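You operate a simulated robot arm through the tools that you are given. There is no shell and no other tool. Be economical: measure what you need, move in short steps, check, and stop when the job is done.

You run a simulated robot arm. Do the job below in one go: nothing can be reset, and whatever is moved stays where it is left.

TASK
Fetch the 20 NOV oat bar carton from the cage; relatch the gate.
Fine: stand it on bay C; shut the gate; the cage's levers and other goods stay.

It is judged by the outcome, as a careful person would: the job done as asked, and still so three seconds after it is handed in. It fails if anything else is knocked over, pushed out of place, dropped, spilled or broken.

THE ROBOT
A 6-joint arm with a two-finger parallel gripper on a trunk, on a base that drives. Base frame: it is fixed to the floor where the robot stands at the start and does not move with it; the origin is under the middle of the robot, x ahead of it, y to its left, z up. Lengths are in mm, angles in rad, forces in N, time in s.
With the tool pointing down near the work surface it reaches from about 360 to 820 mm from the robot's upright axis, wherever it stands. Its first joint turns from -2.897 to 2.897 rad. Places, roughly: bay C [800, 700, 900]; blue cage lever [500, 100, 1300]; bottle pack (18x6x17 cm) [800, -200, 700]; cage brake [300, -400, 1300]; cage gate [500, -200, 600]; gate latch [500, 0, 1000]. Payload 3.91 kg.
The tool frame sits at the grasp point between the pads (the TCP): z along the fingers, y along the line on which they close. The tips reach 30 mm beyond it. The gripper opens to 110 mm. The fingers are 20 mm wide and 10 mm thick; the gripper's body (48 by 112 mm) begins 55 mm behind the TCP.
Orientation is that of the tool frame in the base frame, as a unit quaternion [x, y, z, w]. With the fingers straight down and closing along the base's y, the tool's x points along the base's -x, its y along +y and its z along -z.

THE INTERFACE
- The arm moves only by the tool step_arm. Its argument "moves" is a list of rows, each a list of 7 numbers: the shift along the tool's x, y, z in cm, then the turn, a rotation vector about the tool's x, y, z in rad, then the finger opening in cm, from 0 to 11. In form: [[tx, ty, tz, rx, ry, rz, hand], ...]. A call has 1 to 20 rows; each row shifts and turns the commanded pose from where the row before left it, along the tool's axes as they then stand. Each row takes 0.2 s and may step no farther than 50 mm and 0.15 rad from the row before; otherwise, or with a gripper value out of range, the whole call is refused. A pose out of reach is approached as far as the arm can. The call stops where the force on the tool passes 80 N (or 10 N more than at its start, if that is more) or the arm is blocked; 0.2 s more then pass. Each finger travels about 45 mm/s and halts on what it meets, pressing with about 34 N; the grip force reading is that of the motor and also rises with nothing between the fingers. The clock runs only during rows and for 0.2 s after the last one: add rows that do not move to give the fingers time. The reply holds the time, the measured pose of the TCP, the force on the tool along the base axes, the opening and the grip force, in the units named above and with some noise, with the torque about the TCP (base axes, N m) and any sound that the robot's microphone picked up.
- Cameras (640 x 400 px; columns grow to the right, rows downward): "scene" is now at [3.1, 119, 1279.7]; the picture's right is [-0.43, -0.90, 0.00], its down [-0.51, 0.24, -0.82] and it looks along [0.74, -0.35, -0.57] (base axes); focal length 214 px, centre (320, 200). "wrist" rides on the gripper at [77, 7, -114] in the tool frame; the picture's right is [-0.09, 1.00, 0.00], its down [-0.80, -0.07, -0.59] and it looks along [-0.59, -0.05, 0.80] (tool axes); focal length 270 px, centre (320, 200). There is no depth. A picture from a camera that has moved, and an enlarged one, comes with that camera's place and axes in the base frame and with its lens.
- snapshot(camera): a new picture of that camera. No time passes.
- raise_lower(by): slides the trunk up (or, below 0, down) by that many mm; the arm and the scene camera ride with it, the base frame stays. It gives what a move gives, with no picture.
- base_move(legs): drives the robot by 1 to 6 legs, each [ahead, turn to the left] in mm and rad, along the robot's own axes; the way and the turn of a leg run together, so that a leg with both is an arc; at most 1500 mm and 3.142 rad a leg. The arm and the cameras ride along, it lands a little off, and it stops where it bumps. It gives what a move gives.
- turn_head(pan, tilt): turns the head with the scene camera to pan (to the left, within 2.705 rad either way) and tilt (down, from -0.506 to 1.204), counted from straight ahead of the robot. It gives what a move gives.
- inspect(camera, box): a new picture of the part [left, top, right, bottom] of that camera's present view, enlarged. No time passes.
- job_done(): hands the job in; it is judged then, once.

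Go step by step. Nothing tells you exact positions but the pictures and the camera data: compare them with the known pose of the tool, close in by small moves and look again before you grip or let go. The budget is 120 turns and 90 pictures, counting those below and the enlarged ones. Unless the task says otherwise, let go and move clear before handing in, and close with one line.

The tools are called as a command line: name --pt "numbers of a row" for each row, then --argument value for the rest, lists and objects as JSON in quotes. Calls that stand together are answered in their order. step_arm: Moves the arm, as the interface text tells. Its arguments: {"type":"object","properties":{"moves":{"type":"array","items":{"type":"array","items":{"type":"number"}}}},"required":["moves"]} The other tools are called the same way: raise_lower (by) slides the trunk up or down; base_move (legs) drives the base; turn_head (pan, tilt) turns the head that bears the scene camera; snapshot (camera) takes a picture; inspect (camera, box) takes an enlarged picture of a part of a camera's view; job_done () hands the job in.

At the start:

```text
t: 0.0
ee_pos: [430.5, 30.1, 1135.8]
ee_rot: [0.004, 1.0, 0.0, 0.0]
force: [-0.8, -1.1, -0.5]
ft_torque: [-0.02, 0.02, 0.02]
grip_width: 109.9
gripper_force: 0.1
trunk travel left (down, up): [-225.0, 385.0]
robot x, y, heading: [4.9, 4.6, -0.002]
head pan, tilt: [-0.442, 0.606]
```

scene: 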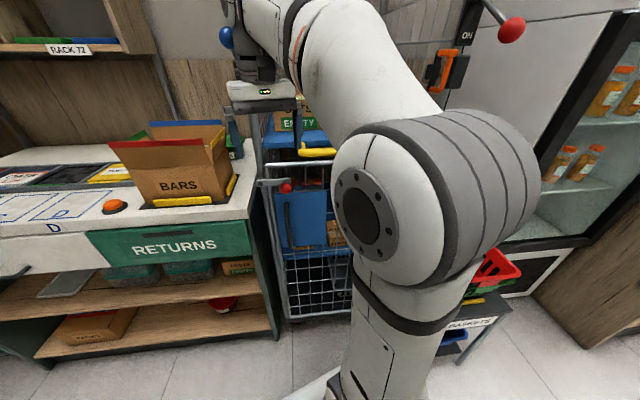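
wrist: 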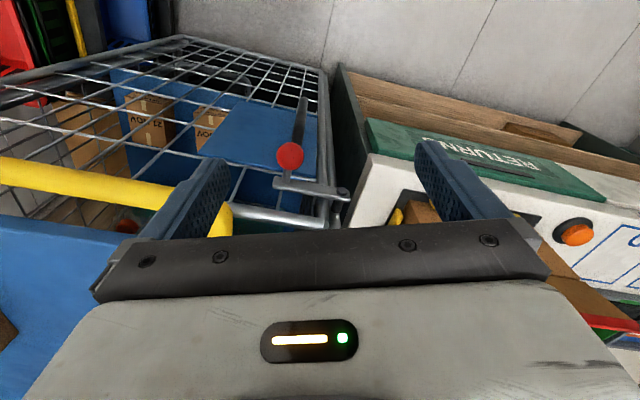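

The arm blocks much of the cage in the scene view, and the wrist view shows the cage with a gate, a red-knobbed latch and cartons inside. I'll look closer from both cameras before moving.

inspect --camera "wrist" --box '[0, 20, 360, 245]'

inspect --camera "scene" --box '[200, 80, 380, 330]'

turn_head --pan 0.5 --tilt 0.5

snapshot --camera "scene"

```text
1.78 times, centred on (180, 132) of wrist
camera zoom: at [353.7, 36.4, 1250.6], right [0.09, 1.0, 0.0], down [0.8, -0.07, 0.59], along [0.59, -0.06, -0.8], focal length 480 px, centre (569, 320)
```

zoom: 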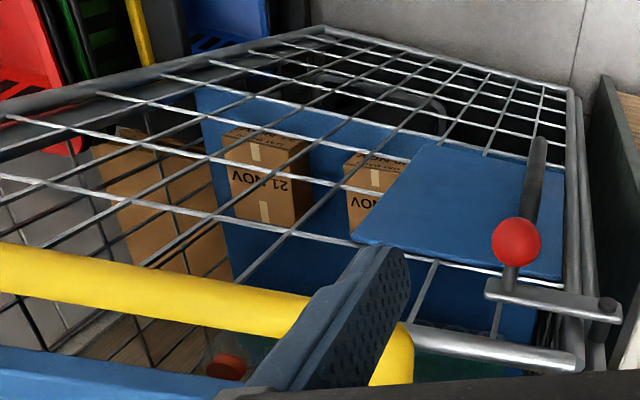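

```text
1.60 times, centred on (290, 205) of scene
camera zoom: at [3.1, 119.0, 1279.7], right [-0.43, -0.9, 0.0], down [-0.51, 0.24, -0.82], along [0.74, -0.35, -0.57], focal length 343 px, centre (368, 192)
```

zoom: 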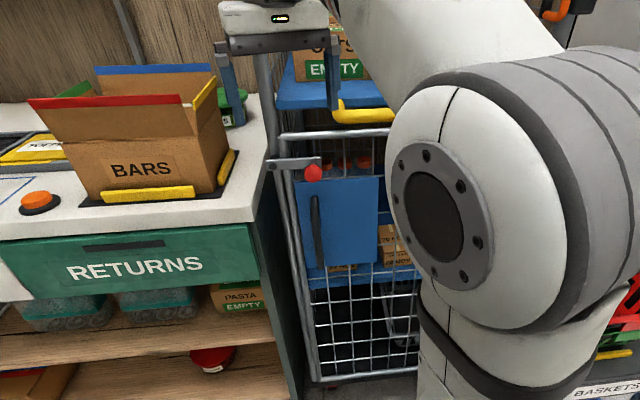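

```text
t: 1.2
ee_pos: [430.5, 29.4, 1135.5]
ee_rot: [0.002, 1.0, 0.0, 0.0]
force: [-0.1, -0.1, -0.5]
ft_torque: [-0.03, 0.02, 0.03]
grip_width: 109.8
gripper_force: 0.0
trunk travel left (down, up): [-225.0, 385.0]
robot x, y, heading: [-1.1, 3.1, 0.005]
head pan, tilt: [0.499, 0.499]
```

```text
85 pictures are left
camera scene: at [3.3, 200.2, 1289.2], right [0.48, -0.88, 0.0], down [-0.42, -0.23, -0.88], along [0.77, 0.42, -0.48], focal length 214 px, centre (320, 200)
```

scene: 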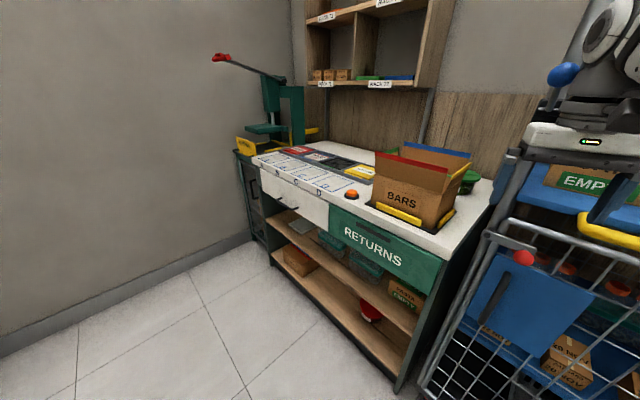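

Text in the wrist view is upside down, because that camera's "down" points ahead and up: I'm looking through the upright gate. I'll look right and straight at the cage, then back off for a clear view.

base_move --legs '[[-250, 0.0], [0, 0.6]]'

turn_head --pan -0.75 --tilt 0.45

snapshot --camera "scene"

```text
t: 4.7
ee_pos: [85.7, 267.5, 1133.8]
ee_rot: [-0.294, 0.956, 0.0, 0.0]
force: [0.0, 0.7, -0.5]
ft_torque: [0.06, 0.03, 0.01]
grip_width: 110.1
gripper_force: 0.2
trunk travel left (down, up): [-225.0, 385.0]
robot x, y, heading: [-255.4, 1.3, 0.597]
head pan, tilt: [0.499, 0.499]
```

```text
t: 6.2
ee_pos: [86.2, 268.2, 1136.5]
ee_rot: [-0.294, 0.956, 0.001, 0.0]
force: [0.6, -0.6, -0.2]
ft_torque: [0.0, 0.01, 0.01]
grip_width: 109.9
gripper_force: 0.0
trunk travel left (down, up): [-225.0, 385.0]
robot x, y, heading: [-252.3, 1.0, 0.595]
head pan, tilt: [-0.75, 0.45]
```

```text
84 pictures are left
camera scene: at [-308.8, 69.9, 1293.7], right [-0.15, -0.99, 0.0], down [-0.43, 0.07, -0.9], along [0.89, -0.14, -0.44], focal length 214 px, centre (320, 200)
```

scene: 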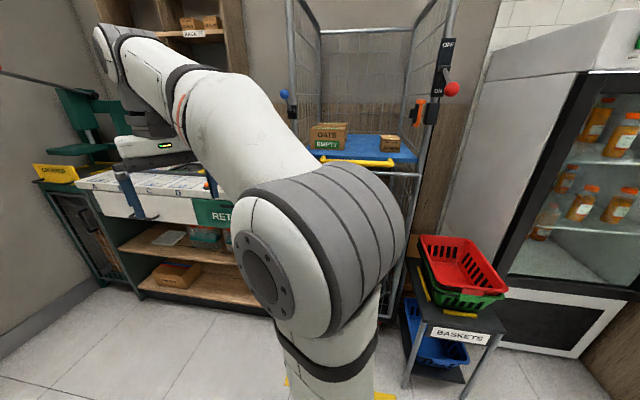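

The arm still hides the gate. I'll turn the base further left so the camera sees past it.

base_move --legs '[[0, 0.7]]'

turn_head --pan -1.45 --tilt 0.4

snapshot --camera "scene"

```text
t: 8.5
ee_pos: [-173.9, 423.3, 1135.5]
ee_rot: [-0.611, 0.792, 0.0, 0.001]
force: [0.6, -0.4, 0.2]
ft_torque: [0.03, -0.02, -0.02]
grip_width: 109.9
gripper_force: 0.1
trunk travel left (down, up): [-225.0, 385.0]
robot x, y, heading: [-240.3, -1.0, 1.307]
head pan, tilt: [-0.75, 0.45]
```

```text
t: 9.5
ee_pos: [-173.8, 424.4, 1135.6]
ee_rot: [-0.61, 0.792, 0.0, 0.0]
force: [-0.2, 0.0, 0.4]
ft_torque: [0.01, -0.03, 0.02]
grip_width: 110.0
gripper_force: 0.0
trunk travel left (down, up): [-225.0, 385.0]
robot x, y, heading: [-242.9, -5.2, 1.31]
head pan, tilt: [-1.45, 0.4]
```

```text
83 pictures are left
camera scene: at [-317.7, -46.6, 1298.4], right [-0.14, -0.99, 0.0], down [-0.39, 0.06, -0.92], along [0.91, -0.13, -0.39], focal length 214 px, centre (320, 200)
```

scene: 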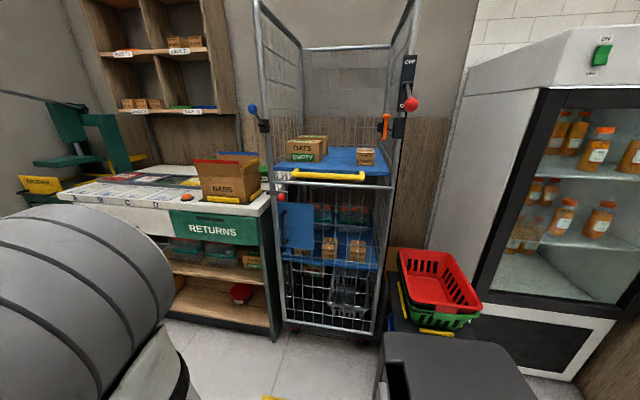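

Now the cage is in full view. I'll enlarge the gate, the levers and the bays.

inspect --camera "scene" --box '[250, 160, 410, 260]'

inspect --camera "scene" --box '[250, 240, 410, 340]'

inspect --camera "scene" --box '[230, 40, 430, 165]'

inspect --camera "scene" --box '[20, 130, 280, 290]'

```text
4.00 times, centred on (330, 210) of scene
camera zoom: at [-317.7, -46.6, 1298.4], right [-0.14, -0.99, 0.0], down [-0.39, 0.06, -0.92], along [0.91, -0.13, -0.39], focal length 858 px, centre (280, 160)
```

zoom: 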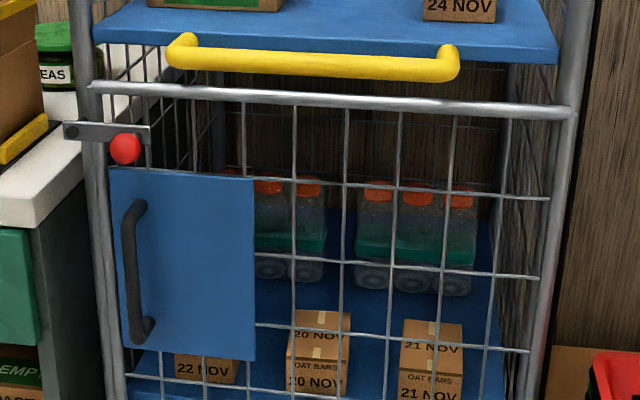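

```text
4.00 times, centred on (330, 290) of scene
camera zoom: at [-317.7, -46.6, 1298.4], right [-0.14, -0.99, 0.0], down [-0.39, 0.06, -0.92], along [0.91, -0.13, -0.39], focal length 858 px, centre (280, -160)
```

zoom: 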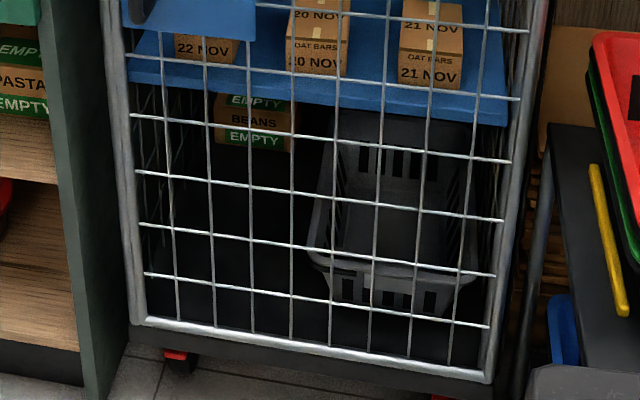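

```text
3.20 times, centred on (330, 102) of scene
camera zoom: at [-317.7, -46.6, 1298.4], right [-0.14, -0.99, 0.0], down [-0.39, 0.06, -0.92], along [0.91, -0.13, -0.39], focal length 686 px, centre (288, 512)
```

zoom: 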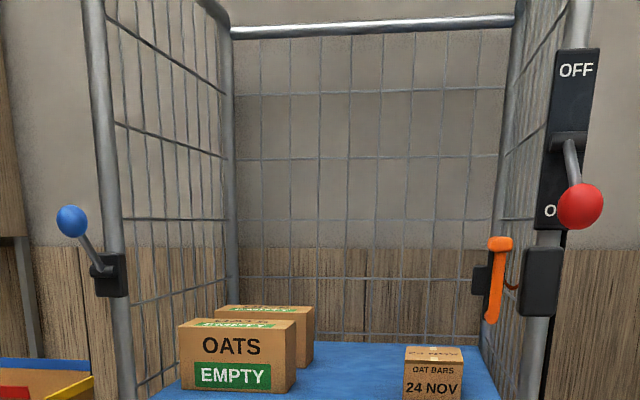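

```text
2.46 times, centred on (150, 210) of scene
camera zoom: at [-317.7, -46.6, 1298.4], right [-0.14, -0.99, 0.0], down [-0.39, 0.06, -0.92], along [0.91, -0.13, -0.39], focal length 528 px, centre (738, 175)
```

zoom: 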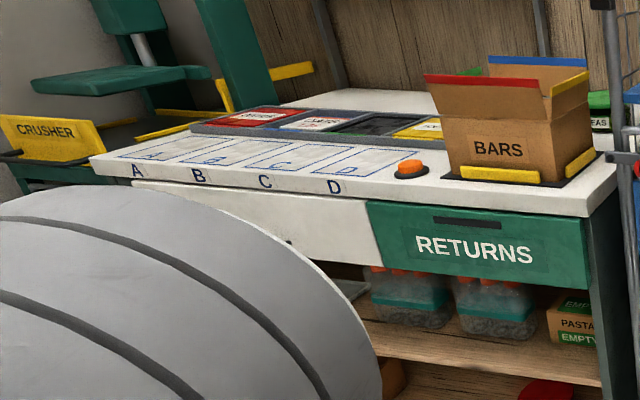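

The gate is latched at the left by a red-knobbed bar near (490, -9, 975), the handle is on the blue panel, and the hinge should be at the right. The 20 NOV carton is the middle one on the middle shelf. I'll re-orient the gripper here in free space to point ahead with the camera on top.

step_arm --pt "0 0 0 0 0 0.1496 11" --pt "0 0 0 0 0 0.1496 11" --pt "0 0 0 0 0 0.1496 11" --pt "0 0 0 0 0 0.1496 11" --pt "0 0 0 0 0 0.1496 11" --pt "0 0 0 0 0 0.1496 11" --pt "0 0 0 0 0 0.1496 11" --pt "0 0 0 0 0 0.1496 11" --pt "0 0 0 0 0 0.1496 11" --pt "0 0 0 0 0 0.1496 11" --pt "0 0 0 0 0 0.1496 11" --pt "0 0 0 0 0 0.1496 11" --pt "0 0 0 0 0 0.1496 11" --pt "0 0 0 0 0 0.1496 11" --pt "0 0 0 0 0 0.1496 11" --pt "0 0 0 0 0 0.1496 11" --pt "0 0 0 0 0 0.1496 11" --pt "0 0 0 0 0 0.1496 11" --pt "0 0 0 0 0 0.1496 11" --pt "0 0 0 0 0 0.1496 11"

step_arm --pt "0 0 0 0 0 0.1496 11" --pt "0 0 0 0 0.1428 0 11" --pt "0 0 0 0 0.1428 0 11" --pt "0 0 0 0 0.1428 0 11" --pt "0 0 0 0 0.1428 0 11" --pt "0 0 0 0 0.1428 0 11" --pt "0 0 0 0 0.1428 0 11" --pt "0 0 0 0 0.1428 0 11" --pt "0 0 0 0 0.1428 0 11" --pt "0 0 0 0 0.1428 0 11" --pt "0 0 0 0 0.1428 0 11" --pt "0 0 0 0 0.1428 0 11"

```text
t: 13.7
ee_pos: [-143.5, 417.5, 1135.8]
ee_rot: [0.742, 0.671, -0.001, -0.001]
force: [-0.2, 0.1, 0.3]
ft_torque: [-0.04, 0.0, -0.04]
grip_width: 109.9
gripper_force: 0.0
out of reach, approached as far as the arm can: row 20
trunk travel left (down, up): [-225.0, 385.0]
robot x, y, heading: [-244.1, -1.0, 1.299]
head pan, tilt: [-1.45, 0.4]
```

```text
t: 15.8
ee_pos: [-70.6, 443.8, 1070.1]
ee_rot: [0.694, 0.524, 0.381, -0.315]
force: [0.3, 0.4, -0.2]
ft_torque: [-0.02, 0.02, -0.02]
grip_width: 110.0
gripper_force: 0.0
out of reach, approached as far as the arm can: row 1
trunk travel left (down, up): [-225.0, 385.0]
robot x, y, heading: [-241.0, -2.9, 1.306]
head pan, tilt: [-1.45, 0.4]
stopped in row 10: the arm was blocked; the commanded pose is now the measured one
```

The wrist turn stopped short, likely at a joint limit. I'll look at the arm.

turn_head --pan -0.2 --tilt 0.4

snapshot --camera "scene"

snapshot --camera "wrist"

```text
t: 17.3
ee_pos: [-71.1, 443.4, 1070.8]
ee_rot: [0.694, 0.524, 0.38, -0.315]
force: [-0.1, 0.7, 0.4]
ft_torque: [-0.02, 0.01, -0.03]
grip_width: 110.1
gripper_force: 0.1
trunk travel left (down, up): [-225.0, 385.0]
robot x, y, heading: [-241.3, -1.9, 1.299]
head pan, tilt: [-0.201, 0.4]
```

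```text
78 pictures are left
camera scene: at [-367.7, 49.4, 1298.5], right [0.89, -0.45, 0.0], down [-0.18, -0.35, -0.92], along [0.41, 0.82, -0.39], focal length 214 px, centre (320, 200)
```

scene: 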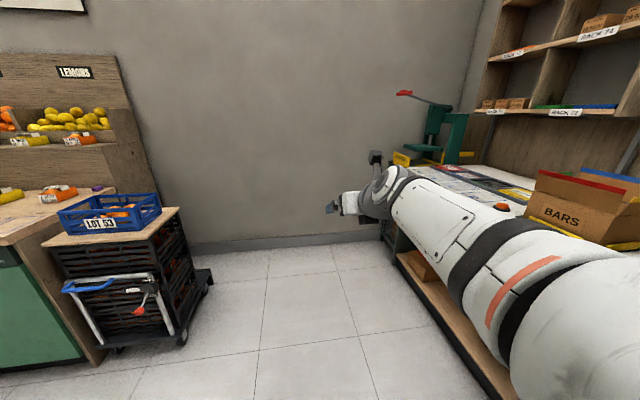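

```text
77 pictures are left
camera wrist: at [-74.0, 383.3, 1197.4], right [0.95, -0.29, -0.11], down [-0.31, -0.87, -0.38], along [0.01, 0.4, -0.92], focal length 270 px, centre (320, 200)
```

wrist: 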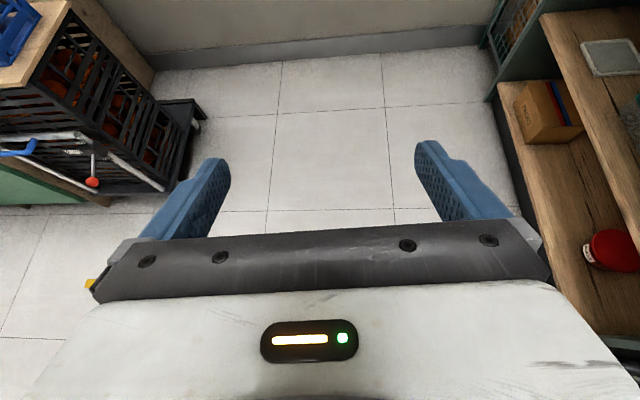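

The gripper is already pitched up to about 30° below horizontal with the camera on top, and nothing around it is touched. I'll continue the pitch in small steps.

step_arm --pt "0 0 0 0 0.1 0 11" --pt "0 0 0 0 0.1 0 11" --pt "0 0 0 0 0.1 0 11" --pt "0 0 0 0 0.1 0 11" --pt "0 0 0 0 0.13 0 11"

```text
t: 18.5
ee_pos: [-64.7, 451.9, 1058.1]
ee_rot: [0.581, 0.426, 0.539, -0.436]
force: [-0.6, 0.5, 1.0]
ft_torque: [0.02, -0.01, -0.01]
grip_width: 110.0
gripper_force: 0.1
trunk travel left (down, up): [-225.0, 385.0]
robot x, y, heading: [-242.9, -2.9, 1.31]
head pan, tilt: [-0.201, 0.4]
```

The gripper is horizontal now, along the robot's heading. I'll turn back to face the cage and look through the wrist camera.

base_move --legs '[[0, -1.31]]'

snapshot --camera "wrist"

turn_head --pan 0.0 --tilt 0.5

snapshot --camera "scene"

```text
t: 22.1
ee_pos: [237.3, -60.0, 1056.7]
ee_rot: [0.723, -0.018, 0.691, -0.015]
force: [0.5, -0.2, -0.4]
ft_torque: [-0.01, 0.02, 0.01]
grip_width: 110.0
gripper_force: 0.0
trunk travel left (down, up): [-225.0, 385.0]
robot x, y, heading: [-243.8, -10.2, 0.004]
head pan, tilt: [-0.201, 0.4]
```

```text
76 pictures are left
camera wrist: at [127.6, -69.0, 1138.2], right [-0.01, -0.99, -0.13], down [-0.63, 0.11, -0.77], along [0.78, 0.08, -0.62], focal length 270 px, centre (320, 200)
```

wrist: 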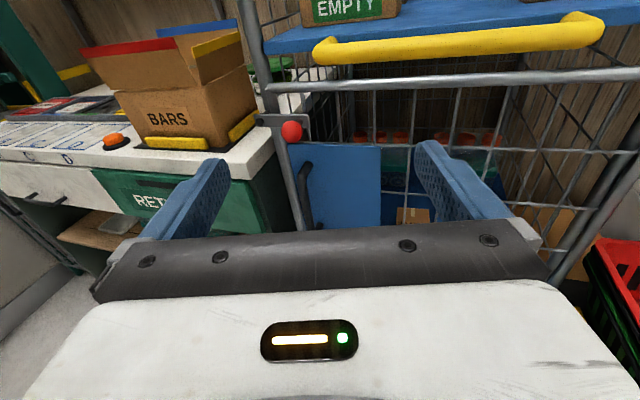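

```text
t: 22.8
ee_pos: [239.0, -58.4, 1053.9]
ee_rot: [0.723, -0.019, 0.69, -0.014]
force: [-1.0, 0.5, -0.1]
ft_torque: [0.03, 0.02, 0.01]
grip_width: 110.2
gripper_force: 0.0
trunk travel left (down, up): [-225.0, 385.0]
robot x, y, heading: [-243.7, -7.1, -0.001]
head pan, tilt: [0.0, 0.499]
```

```text
75 pictures are left
camera scene: at [-234.2, 141.8, 1288.9], right [0.01, -1.0, 0.0], down [-0.48, 0.0, -0.88], along [0.88, 0.0, -0.48], focal length 214 px, centre (320, 200)
```

scene: 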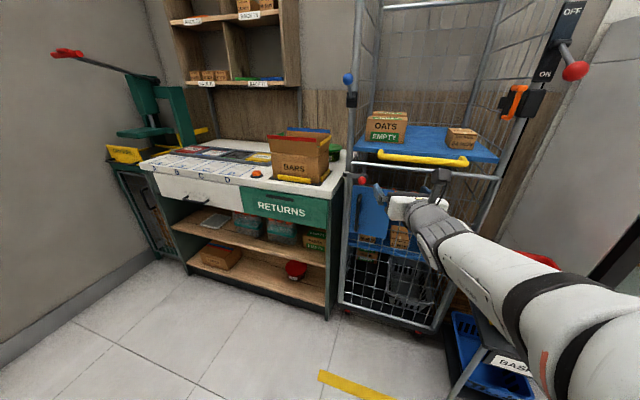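

The scene camera sees well now, since the arm comes from the right. I'll enlarge the latch and the gate from both cameras.

inspect --camera "wrist" --box '[230, 60, 400, 230]'

inspect --camera "scene" --box '[320, 140, 500, 340]'

inspect --camera "scene" --box '[335, 155, 425, 255]'

```text
2.35 times, centred on (315, 145) of wrist
camera zoom: at [128.5, -69.5, 1136.7], right [-0.01, -0.99, -0.13], down [-0.63, 0.11, -0.77], along [0.78, 0.08, -0.63], focal length 636 px, centre (332, 329)
```

zoom: 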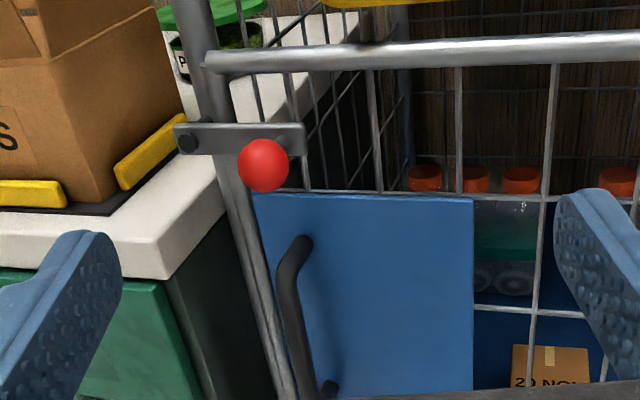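

```text
2.00 times, centred on (410, 240) of scene
camera zoom: at [-234.2, 141.8, 1288.9], right [0.01, -1.0, 0.0], down [-0.48, 0.0, -0.88], along [0.88, 0.0, -0.48], focal length 429 px, centre (140, 120)
```

zoom: 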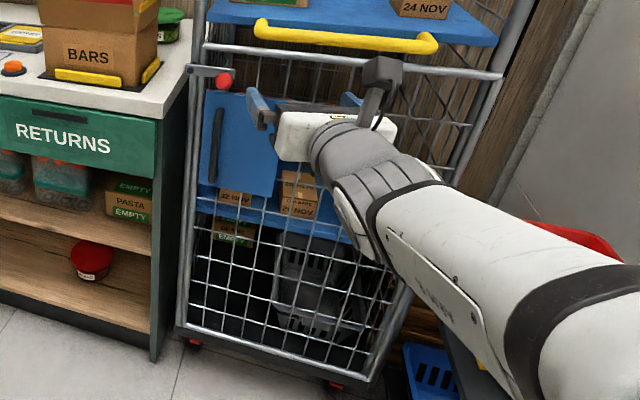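

```text
4.00 times, centred on (380, 205) of scene
camera zoom: at [-234.2, 141.8, 1288.9], right [0.01, -1.0, 0.0], down [-0.48, 0.0, -0.88], along [0.88, 0.0, -0.48], focal length 858 px, centre (80, 180)
```

zoom: 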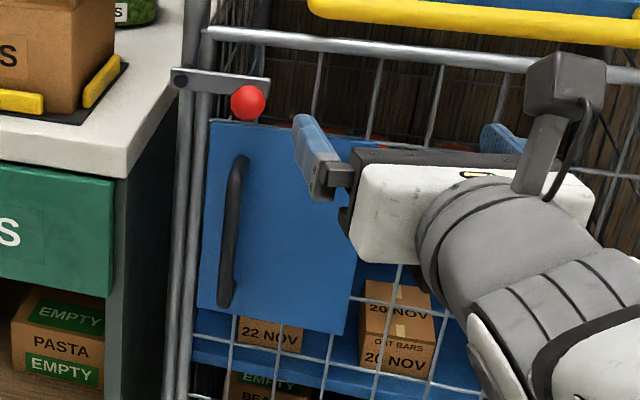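

The knob sits at about (482, -10, 980) and the latch bar pivots at about (530, 46, 979). I'll shift the robot to the left of the cage so that the arm stays out of the gate's swing.

base_move --legs '[[0, 0.966], [288, 0], [0, -0.966]]'

turn_head --pan -0.3 --tilt 0.5

snapshot --camera "scene"

```text
t: 29.8
ee_pos: [400.6, 176.2, 1049.6]
ee_rot: [0.727, -0.023, 0.686, -0.011]
force: [-0.7, 0.3, 0.5]
ft_torque: [0.04, -0.02, -0.01]
grip_width: 110.0
gripper_force: 0.1
trunk travel left (down, up): [-225.0, 385.0]
robot x, y, heading: [-90.4, 218.9, 0.005]
head pan, tilt: [0.0, 0.499]
```

```text
t: 30.6
ee_pos: [400.7, 175.6, 1050.3]
ee_rot: [0.727, -0.023, 0.686, -0.011]
force: [0.2, 0.2, 0.2]
ft_torque: [0.0, -0.04, -0.01]
grip_width: 109.9
gripper_force: 0.1
trunk travel left (down, up): [-225.0, 385.0]
robot x, y, heading: [-86.9, 217.7, 0.01]
head pan, tilt: [-0.3, 0.499]
```

```text
71 pictures are left
camera scene: at [-78.1, 343.6, 1289.2], right [-0.29, -0.96, 0.0], down [-0.46, 0.14, -0.88], along [0.84, -0.26, -0.48], focal length 214 px, centre (320, 200)
```

scene: 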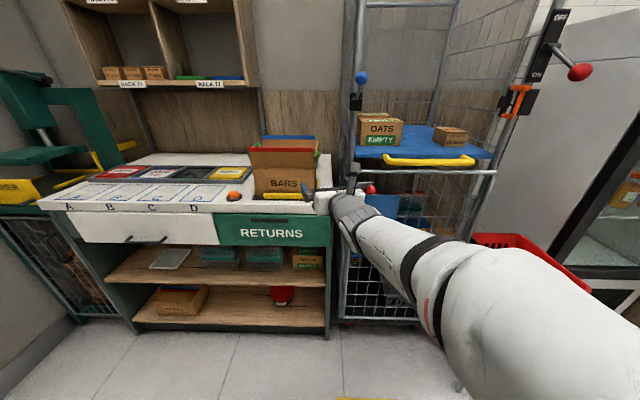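

I'll bring the gripper in front of the knob at x≈400, levelling it on the way, then check by wrist picture.

step_arm --pt "-1.4 3.7 0 0 0.0145 -0.012 7" --pt "-1.4 3.7 0 0 0.0145 -0.012 7" --pt "-1.4 3.7 0 0 0.0145 -0.012 7" --pt "-1.4 3.7 0 0 0.0145 -0.012 7" --pt "-1.4 3.7 0 0 0 0 7" --pt "0 0 0 0 0 0 7"

snapshot --camera "wrist"

snapshot --camera "scene"

```text
t: 32.0
ee_pos: [393.5, -9.0, 973.3]
ee_rot: [0.707, -0.005, 0.707, 0.005]
force: [1.0, -0.1, 0.7]
ft_torque: [0.02, -0.03, 0.02]
grip_width: 70.0
gripper_force: 0.0
trunk travel left (down, up): [-225.0, 385.0]
robot x, y, heading: [-85.1, 216.8, 0.003]
head pan, tilt: [-0.3, 0.499]
```

```text
70 pictures are left
camera wrist: at [279.0, -14.6, 1051.3], right [-0.02, -1.0, -0.09], down [-0.59, 0.08, -0.8], along [0.81, 0.04, -0.59], focal length 270 px, centre (320, 200)
```

wrist: 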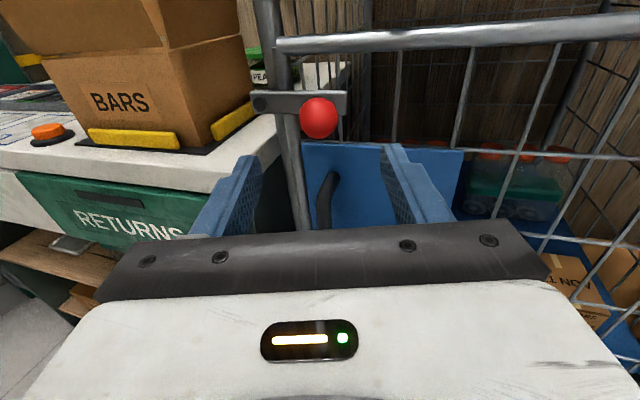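

```text
69 pictures are left
camera scene: at [-78.0, 343.3, 1289.2], right [-0.29, -0.96, 0.0], down [-0.46, 0.14, -0.88], along [0.84, -0.26, -0.48], focal length 214 px, centre (320, 200)
```

scene: 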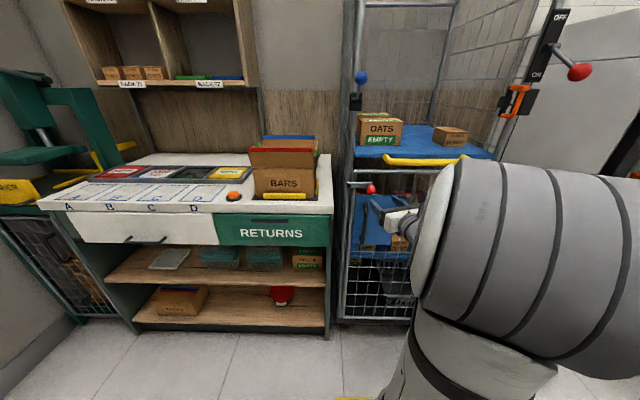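

The knob is confirmed at (482, -10, 980), straight ahead. I'll advance around it and close.

step_arm --pt "0.35 0.05 3 0 0 0 7" --pt "0.35 0.05 3 0 0 0 7" --pt "0 0 2.5 0 0 0 7" --pt "0 0 0 0 0 0 2.4" --pt "0 0 0 0 0 0 2.4" --pt "0 0 0 0 0 0 2.4" --pt "0 0 0 0 0 0 2.4"

snapshot --camera "wrist"

```text
t: 33.6
ee_pos: [478.6, -10.1, 984.7]
ee_rot: [0.707, -0.005, 0.707, 0.007]
force: [2.3, 4.6, -0.1]
ft_torque: [0.05, -0.06, 0.11]
grip_width: 31.5
gripper_force: 44.6
trunk travel left (down, up): [-225.0, 385.0]
robot x, y, heading: [-82.9, 214.7, 0.006]
head pan, tilt: [-0.3, 0.499]
```

```text
68 pictures are left
camera wrist: at [364.6, -14.8, 1060.8], right [-0.02, -1.0, -0.09], down [-0.59, 0.08, -0.8], along [0.81, 0.04, -0.59], focal length 270 px, centre (320, 200)
```

wrist: 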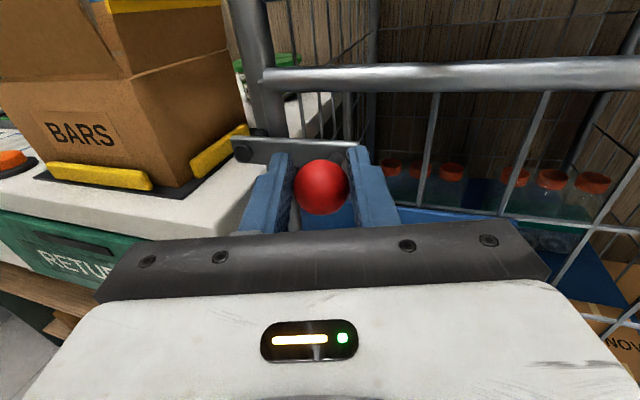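

The knob is gripped. I'll try lifting it a little along its arc and watch the force.

step_arm --pt "0.7 -0.05 0 0 0 0 2.4" --pt "0.7 -0.12 0 0 0 0 2.4"

```text
t: 34.2
ee_pos: [479.5, -8.9, 996.0]
ee_rot: [0.708, -0.007, 0.706, 0.006]
force: [1.8, -10.2, -8.6]
ft_torque: [-0.32, 1.18, -0.2]
grip_width: 31.5
gripper_force: 44.6
trunk travel left (down, up): [-225.0, 385.0]
robot x, y, heading: [-86.7, 217.1, 0.002]
head pan, tilt: [-0.3, 0.499]
```

step_arm --pt "0.66 -0.22 0 0 0 0 2.4" --pt "0.64 -0.3 0 0 0 0 2.4" --pt "0.6 -0.38 0 0 0 0 2.4" --pt "0.54 -0.43 0 0 0 0 2.4" --pt "0.47 -0.51 0 0 0 0 2.4" --pt "0.42 -0.56 0 0 0 0 2.4"

snapshot --camera "wrist"

inspect --camera "scene" --box '[330, 140, 430, 240]'

```text
t: 35.6
ee_pos: [480.8, 11.6, 1031.8]
ee_rot: [0.704, -0.008, 0.71, 0.006]
force: [9.5, -42.1, 22.3]
ft_torque: [-0.93, -0.23, -0.5]
grip_width: 44.8
gripper_force: 20.8
trunk travel left (down, up): [-225.0, 385.0]
robot x, y, heading: [-90.2, 219.9, 0.011]
head pan, tilt: [-0.3, 0.499]
```

```text
67 pictures are left
camera wrist: at [365.8, 6.1, 1109.8], right [-0.02, -1.0, -0.09], down [-0.59, 0.08, -0.8], along [0.81, 0.04, -0.59], focal length 270 px, centre (320, 200)
```

wrist: 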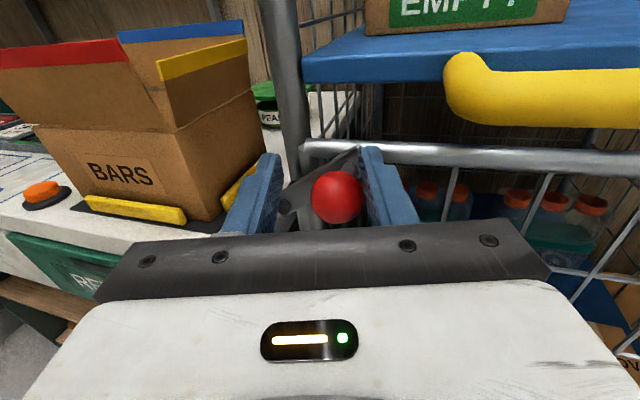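

```text
4.00 times, centred on (380, 190) of scene
camera zoom: at [-78.4, 339.1, 1289.9], right [-0.29, -0.96, 0.0], down [-0.46, 0.14, -0.88], along [0.84, -0.26, -0.48], focal length 858 px, centre (80, 240)
```

zoom: 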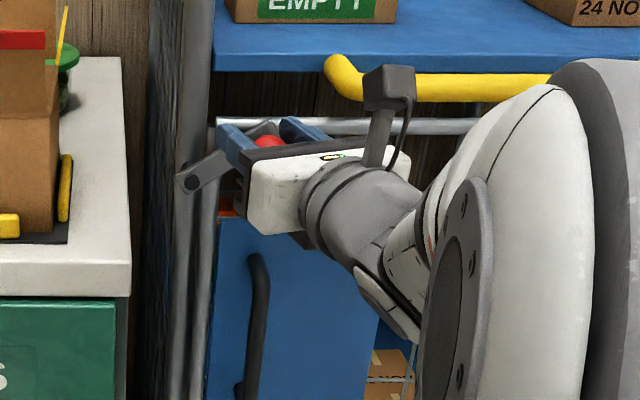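

The bar is about 45° up but the fingers are being forced. I'll open slightly to relieve it and see whether the bar stays up.

step_arm --pt "0 0 0 0 0 0 6" --pt "0 0 0 0 0 0 6" --pt "0 0 0 0 0 0 6"

inspect --camera "wrist" --box '[220, 120, 460, 270]'

```text
t: 36.4
ee_pos: [481.9, 17.5, 1029.7]
ee_rot: [0.707, -0.006, 0.707, 0.006]
force: [0.2, 0.0, 0.2]
ft_torque: [-0.03, -0.01, 0.0]
grip_width: 59.8
gripper_force: 0.1
trunk travel left (down, up): [-225.0, 385.0]
robot x, y, heading: [-86.3, 218.1, 0.01]
head pan, tilt: [-0.3, 0.499]
```

```text
2.67 times, centred on (340, 195) of wrist
camera zoom: at [366.9, 11.1, 1107.6], right [-0.02, -1.0, -0.09], down [-0.59, 0.08, -0.8], along [0.8, 0.04, -0.59], focal length 721 px, centre (267, 213)
```

zoom: 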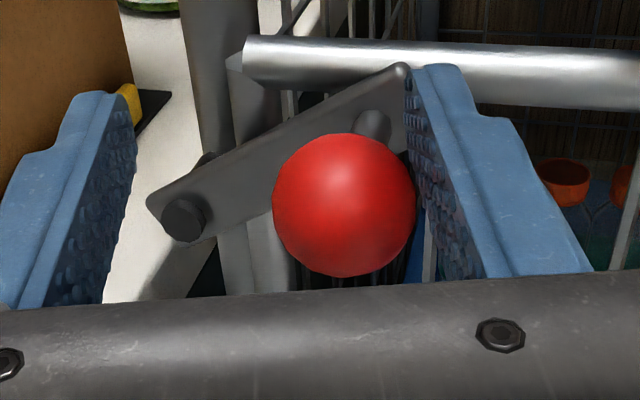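

The bar stays where it is left, about 42° up, with the ball at about (1, 1024) and the pivot near y≈42, z≈985. I'll re-centre on the ball, hold it loosely and continue on the corrected arc.

step_arm --pt "-0.55 1.6 0 0 0 0 6" --pt "0 0 0 0 0 0 3.7" --pt "0 0 0 0 0 0 3.7" --pt "0 0 0 0 0 0 3.7" --pt "0.67 -0.66 0 0 0 0 3.7" --pt "0.61 -0.95 0 0 0 0 3.7" --pt "0.41 -1.07 0 0 0 0 3.7"

inspect --camera "wrist" --box '[220, 120, 460, 270]'

```text
t: 38.0
ee_pos: [480.5, 27.8, 1039.7]
ee_rot: [0.708, -0.004, 0.706, 0.004]
force: [-0.3, 1.4, -0.2]
ft_torque: [-0.01, -0.03, -0.03]
grip_width: 38.1
gripper_force: 0.0
trunk travel left (down, up): [-225.0, 385.0]
robot x, y, heading: [-83.8, 220.0, -0.001]
head pan, tilt: [-0.3, 0.499]
```

```text
2.67 times, centred on (340, 195) of wrist
camera zoom: at [367.4, 22.5, 1118.3], right [-0.01, -1.0, -0.09], down [-0.59, 0.08, -0.8], along [0.8, 0.04, -0.59], focal length 721 px, centre (267, 213)
```

zoom: 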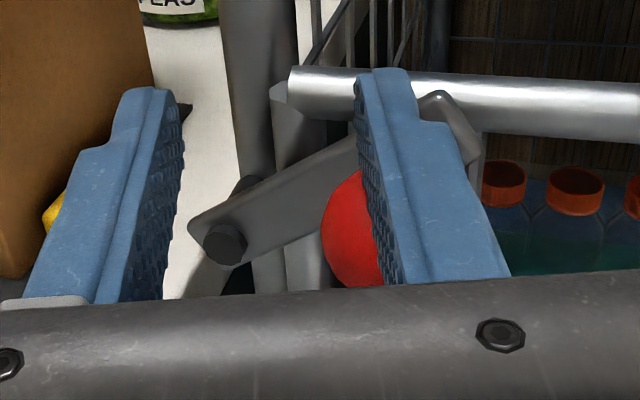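

The finger slipped past the top of the ball, so it must be lower than I estimated. I'll check with the scene camera.

inspect --camera "scene" --box '[335, 155, 415, 215]'

snapshot --camera "wrist"

```text
6.67 times, centred on (375, 185) of scene
camera zoom: at [-79.3, 343.3, 1289.4], right [-0.29, -0.96, 0.0], down [-0.46, 0.14, -0.88], along [0.84, -0.26, -0.48], focal length 1430 px, centre (-47, 300)
```

zoom: 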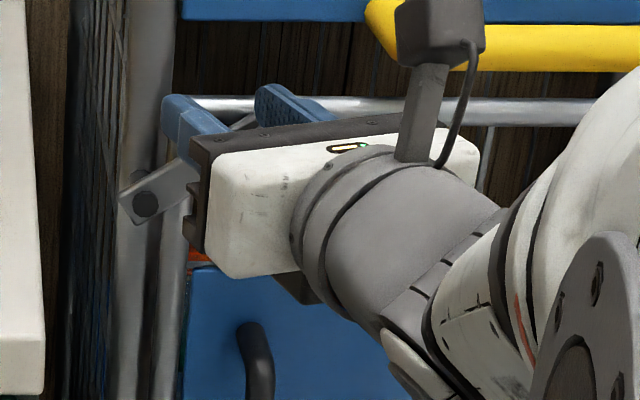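

```text
62 pictures are left
camera wrist: at [367.4, 22.5, 1118.3], right [-0.01, -1.0, -0.09], down [-0.59, 0.08, -0.8], along [0.8, 0.04, -0.59], focal length 270 px, centre (320, 200)
```

wrist: 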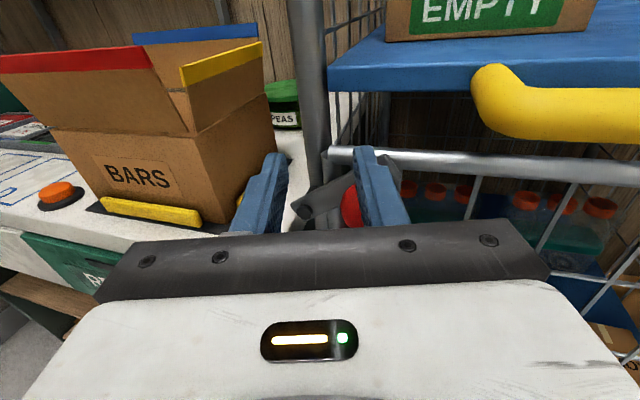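

The forces show I was pushing the ball toward the pivot rather than along its arc; the true pivot is farther left (about y≈57). I'll lift, re-centre over the ball and grip firmly.

step_arm --pt "0 0 -4 0 0 0 6.5" --pt "0 0 -4 0 0 0 6.5" --pt "-1.6 2.5 0 0 0 0 6.5"

inspect --camera "wrist" --box '[220, 70, 460, 220]'

```text
t: 38.8
ee_pos: [401.3, 6.1, 1024.7]
ee_rot: [0.706, -0.005, 0.708, 0.006]
force: [-0.5, -0.3, -0.3]
ft_torque: [-0.01, 0.03, -0.05]
grip_width: 65.0
gripper_force: 0.0
trunk travel left (down, up): [-225.0, 385.0]
robot x, y, heading: [-86.2, 220.4, 0.002]
head pan, tilt: [-0.3, 0.499]
```

```text
2.67 times, centred on (340, 145) of wrist
camera zoom: at [286.2, -0.4, 1102.1], right [-0.02, -1.0, -0.09], down [-0.59, 0.08, -0.8], along [0.81, 0.04, -0.59], focal length 721 px, centre (267, 347)
```

zoom: 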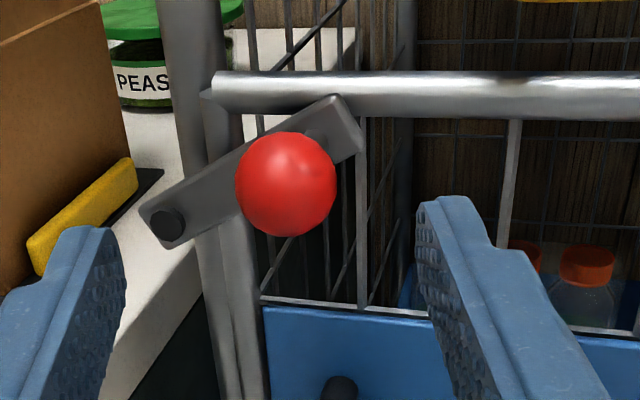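

Now it is clear: the ball is at about (-1, 1017), the pivot at about (47, 985), and the bar is some 30° up. I'll grip firmly and continue.

step_arm --pt "-0.4 0.35 4 0 0 0 6.5" --pt "-0.4 0.35 3.9 0 0 0 6.5" --pt "0 0 0 0 0 0 2.4" --pt "0 0 0 0 0 0 2.4" --pt "0 0 0 0 0 0 2.4" --pt "0 0 0 0 0 0 2.4"

step_arm --pt "0.5 -0.33 0 0 0 0 2.4" --pt "0.45 -0.36 0 0 0 0 2.4" --pt "0.42 -0.42 0 0 0 0 2.4"

```text
t: 40.2
ee_pos: [482.2, -6.9, 1014.3]
ee_rot: [0.707, -0.005, 0.708, 0.006]
force: [1.2, -0.1, -0.5]
ft_torque: [0.0, -0.01, -0.03]
grip_width: 24.0
gripper_force: 0.1
trunk travel left (down, up): [-225.0, 385.0]
robot x, y, heading: [-86.3, 219.9, -0.003]
head pan, tilt: [-0.3, 0.499]
```

```text
t: 41.0
ee_pos: [480.3, 7.5, 1031.1]
ee_rot: [0.707, -0.005, 0.708, 0.006]
force: [0.3, -0.4, -0.7]
ft_torque: [-0.02, -0.03, 0.0]
grip_width: 24.0
gripper_force: 0.1
trunk travel left (down, up): [-225.0, 385.0]
robot x, y, heading: [-88.3, 217.8, 0.008]
head pan, tilt: [-0.3, 0.499]
```

The fingers closed on nothing, so I'll look again.

inspect --camera "wrist" --box '[220, 120, 460, 270]'

snapshot --camera "scene"

```text
2.67 times, centred on (340, 195) of wrist
camera zoom: at [366.8, 1.1, 1108.5], right [-0.02, -1.0, -0.09], down [-0.59, 0.08, -0.8], along [0.81, 0.04, -0.59], focal length 721 px, centre (267, 213)
```

zoom: 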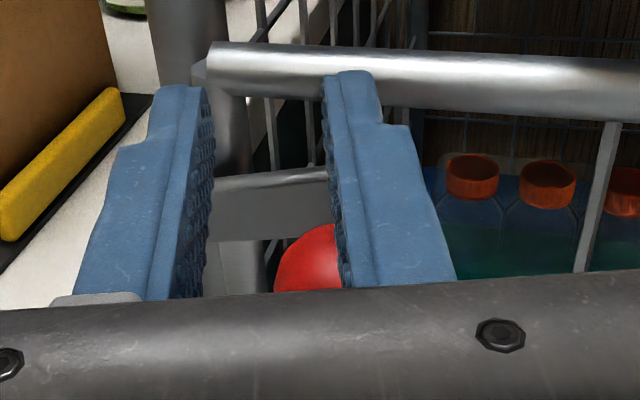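

```text
59 pictures are left
camera scene: at [-78.1, 343.5, 1289.2], right [-0.29, -0.96, 0.0], down [-0.46, 0.14, -0.88], along [0.84, -0.26, -0.48], focal length 214 px, centre (320, 200)
```

scene: 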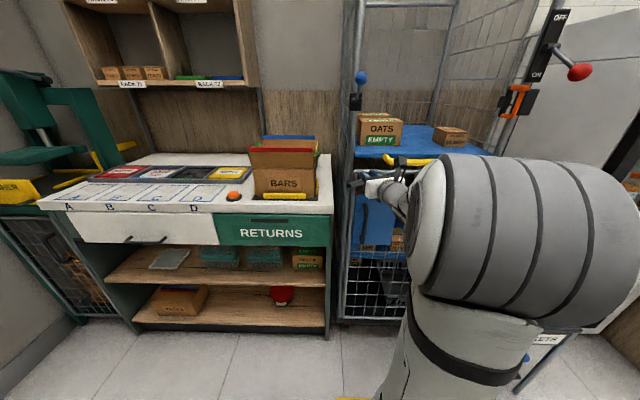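

The bar sinks slowly back by itself once released, so I have to carry it past vertical in one go. I'll back off, and re-grip it at rest.

step_arm --pt "0 0 -4 0 0 0 4" --pt "0 0 -4 0 0 0 7" --pt "-2.4 0.9 0 0 0 0 7" --pt "-2.4 0.9 0 0 0 0 7" --pt "0 0 0 0 0 0 7"

inspect --camera "wrist" --box '[220, 70, 460, 220]'

```text
t: 42.2
ee_pos: [399.1, -9.8, 982.3]
ee_rot: [0.707, -0.005, 0.707, 0.006]
force: [0.2, 0.0, 0.2]
ft_torque: [0.0, 0.04, 0.0]
grip_width: 69.9
gripper_force: 0.0
trunk travel left (down, up): [-225.0, 385.0]
robot x, y, heading: [-83.3, 220.3, 0.001]
head pan, tilt: [-0.3, 0.499]
```

```text
2.67 times, centred on (340, 145) of wrist
camera zoom: at [285.7, -14.9, 1059.9], right [-0.02, -1.0, -0.09], down [-0.59, 0.08, -0.8], along [0.81, 0.04, -0.59], focal length 721 px, centre (267, 347)
```

zoom: 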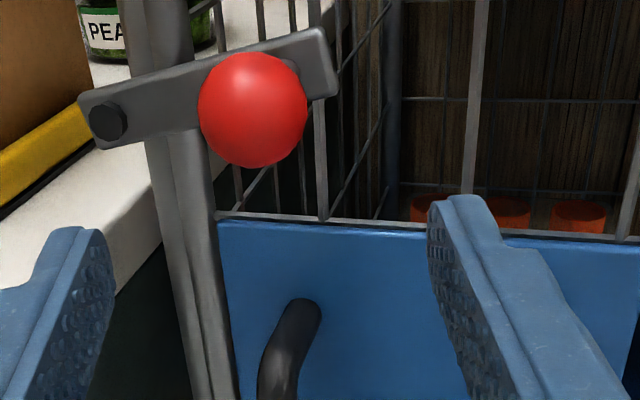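

The ball is still sinking toward its rest. I'll wait a moment, then advance and grip at z≈981.

step_arm --pt "0 0 0 0 0 0 7" --pt "0 0 0 0 0 0 7" --pt "0 0 0 0 0 0 7" --pt "0 0 0 0 0 0 7" --pt "0 0 0 0 0 0 7" --pt "0 0 0 0 0 0 7" --pt "0 0 4 0 0 0 7" --pt "0 0 4.1 0 0 0 7" --pt "0 0 0 0 0 0 2.4" --pt "0 0 0 0 0 0 2.4" --pt "0 0 0 0 0 0 2.4" --pt "0 0 0 0 0 0 2.4"

inspect --camera "wrist" --box '[220, 120, 460, 270]'

```text
t: 44.8
ee_pos: [478.8, -8.9, 984.8]
ee_rot: [0.707, -0.003, 0.707, 0.006]
force: [-1.3, 24.4, -7.0]
ft_torque: [-0.2, -0.1, 0.61]
grip_width: 31.2
gripper_force: 45.7
trunk travel left (down, up): [-225.0, 385.0]
robot x, y, heading: [-84.9, 220.3, 0.007]
head pan, tilt: [-0.3, 0.499]
```

```text
2.67 times, centred on (340, 195) of wrist
camera zoom: at [365.1, -13.4, 1063.0], right [-0.01, -1.0, -0.08], down [-0.59, 0.08, -0.8], along [0.8, 0.04, -0.59], focal length 721 px, centre (267, 213)
```

zoom: 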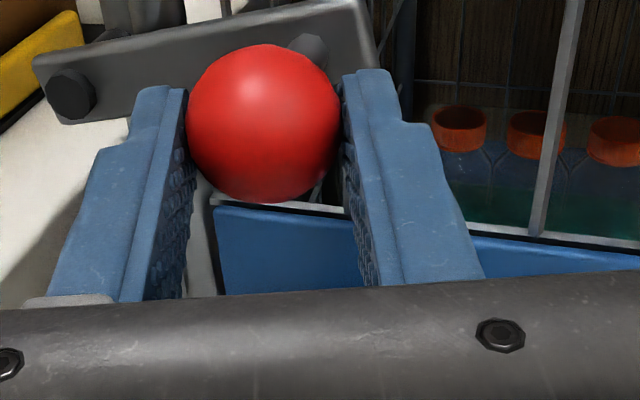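

The ball is at z≈997, so friction does hold the bar and my fingers pushed it down earlier. I'll re-centre on the ball and grip again.

step_arm --pt "0 0 0 0 0 0 6" --pt "0 0 0 0 0 0 6" --pt "1.25 0 0 0 0 0 6" --pt "0 0 0 0 0 0 2.4" --pt "0 0 0 0 0 0 2.4" --pt "0 0 0 0 0 0 2.4" --pt "0 0 0 0 0 0 2.4"

inspect --camera "wrist" --box '[220, 120, 460, 270]'

```text
t: 46.4
ee_pos: [478.1, -11.2, 997.4]
ee_rot: [0.707, -0.006, 0.708, 0.007]
force: [-0.1, -1.1, -1.1]
ft_torque: [-0.04, 0.0, -0.01]
grip_width: 23.8
gripper_force: 0.2
trunk travel left (down, up): [-225.0, 385.0]
robot x, y, heading: [-88.0, 216.0, 0.002]
head pan, tilt: [-0.3, 0.499]
```

```text
2.67 times, centred on (340, 195) of wrist
camera zoom: at [364.5, -17.2, 1075.8], right [-0.02, -1.0, -0.09], down [-0.59, 0.08, -0.8], along [0.81, 0.04, -0.59], focal length 721 px, centre (267, 213)
```

zoom: 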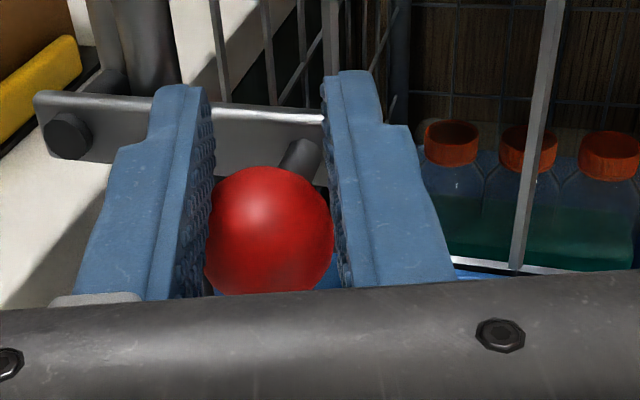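

The bar has sunk to its rest position again. This time I'll grip the ball at rest, centred, and carry it in one motion on the right arc.

step_arm --pt "0 0 0 0 0 0 6" --pt "0 0 0 0 0 0 6" --pt "-1.5 0 0.3 0 0 0 6" --pt "0 0 0 0 0 0 6" --pt "0 0 0 0 0 0 2.4" --pt "0 0 0 0 0 0 2.4" --pt "0 0 0 0 0 0 2.4" --pt "0 0 0 0 0 0 2.4"

inspect --camera "wrist" --box '[220, 120, 460, 270]'

```text
t: 48.2
ee_pos: [483.6, -9.5, 980.8]
ee_rot: [0.707, -0.004, 0.707, 0.007]
force: [-1.0, 12.7, -2.5]
ft_torque: [-0.01, 0.05, 0.25]
grip_width: 31.2
gripper_force: 45.2
trunk travel left (down, up): [-225.0, 385.0]
robot x, y, heading: [-83.3, 218.6, 0.002]
head pan, tilt: [-0.3, 0.499]
```

```text
2.67 times, centred on (340, 195) of wrist
camera zoom: at [368.6, -14.9, 1058.8], right [-0.01, -1.0, -0.09], down [-0.59, 0.08, -0.8], along [0.8, 0.04, -0.59], focal length 721 px, centre (267, 213)
```

zoom: 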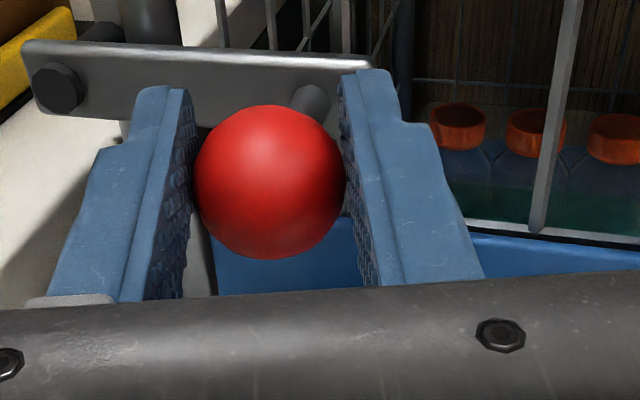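

The ball is gripped at its centre. I'll lift along a 60 mm arc in stages and watch forces.

step_arm --pt "0.74 -0.05 0 0 0 0 2.4" --pt "0.74 -0.14 0 0 0 0 2.4" --pt "0.72 -0.22 0 0 0 0 2.4" --pt "0.68 -0.32 0 0 0 0 2.4"

```text
t: 49.2
ee_pos: [484.5, -6.6, 1008.9]
ee_rot: [0.707, -0.008, 0.707, 0.006]
force: [6.0, -11.4, -5.2]
ft_torque: [-0.34, 0.83, -0.21]
grip_width: 31.7
gripper_force: 44.8
trunk travel left (down, up): [-225.0, 385.0]
robot x, y, heading: [-84.9, 218.0, 0.001]
head pan, tilt: [-0.3, 0.499]
```

step_arm --pt "0.75 -0.35 0 0 0 0 2.4" --pt "0.7 -0.45 0 0 0 0 2.4"

inspect --camera "wrist" --box '[220, 120, 460, 270]'

```text
t: 49.8
ee_pos: [485.8, 1.5, 1025.3]
ee_rot: [0.707, -0.007, 0.708, 0.006]
force: [19.0, -26.2, 6.8]
ft_torque: [-0.26, 0.34, -0.33]
grip_width: 31.1
gripper_force: 45.1
trunk travel left (down, up): [-225.0, 385.0]
robot x, y, heading: [-88.5, 218.5, 0.003]
head pan, tilt: [-0.3, 0.499]
```

```text
2.67 times, centred on (340, 195) of wrist
camera zoom: at [370.8, -4.1, 1102.7], right [-0.02, -1.0, -0.09], down [-0.59, 0.08, -0.8], along [0.81, 0.04, -0.59], focal length 721 px, centre (267, 213)
```

zoom: 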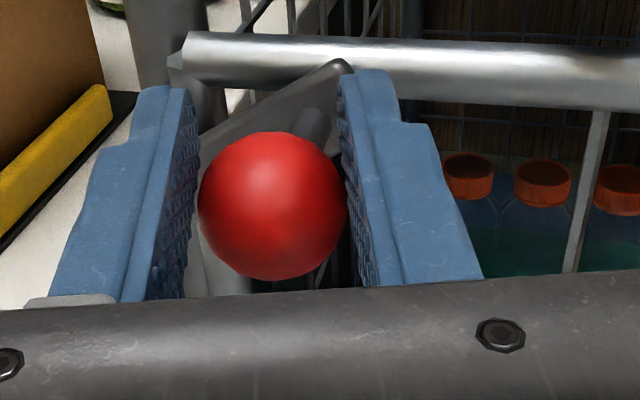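

step_arm --pt "0.65 -0.25 0.15 0 0 0 2.4" --pt "0.55 -0.45 0.15 0 0 0 2.4"

```text
t: 50.4
ee_pos: [486.2, 7.5, 1037.6]
ee_rot: [0.707, -0.006, 0.708, 0.006]
force: [13.5, -25.4, 15.5]
ft_torque: [-0.26, 0.19, -0.44]
grip_width: 29.1
gripper_force: 44.9
trunk travel left (down, up): [-225.0, 385.0]
robot x, y, heading: [-87.2, 217.7, 0.001]
head pan, tilt: [-0.3, 0.499]
```

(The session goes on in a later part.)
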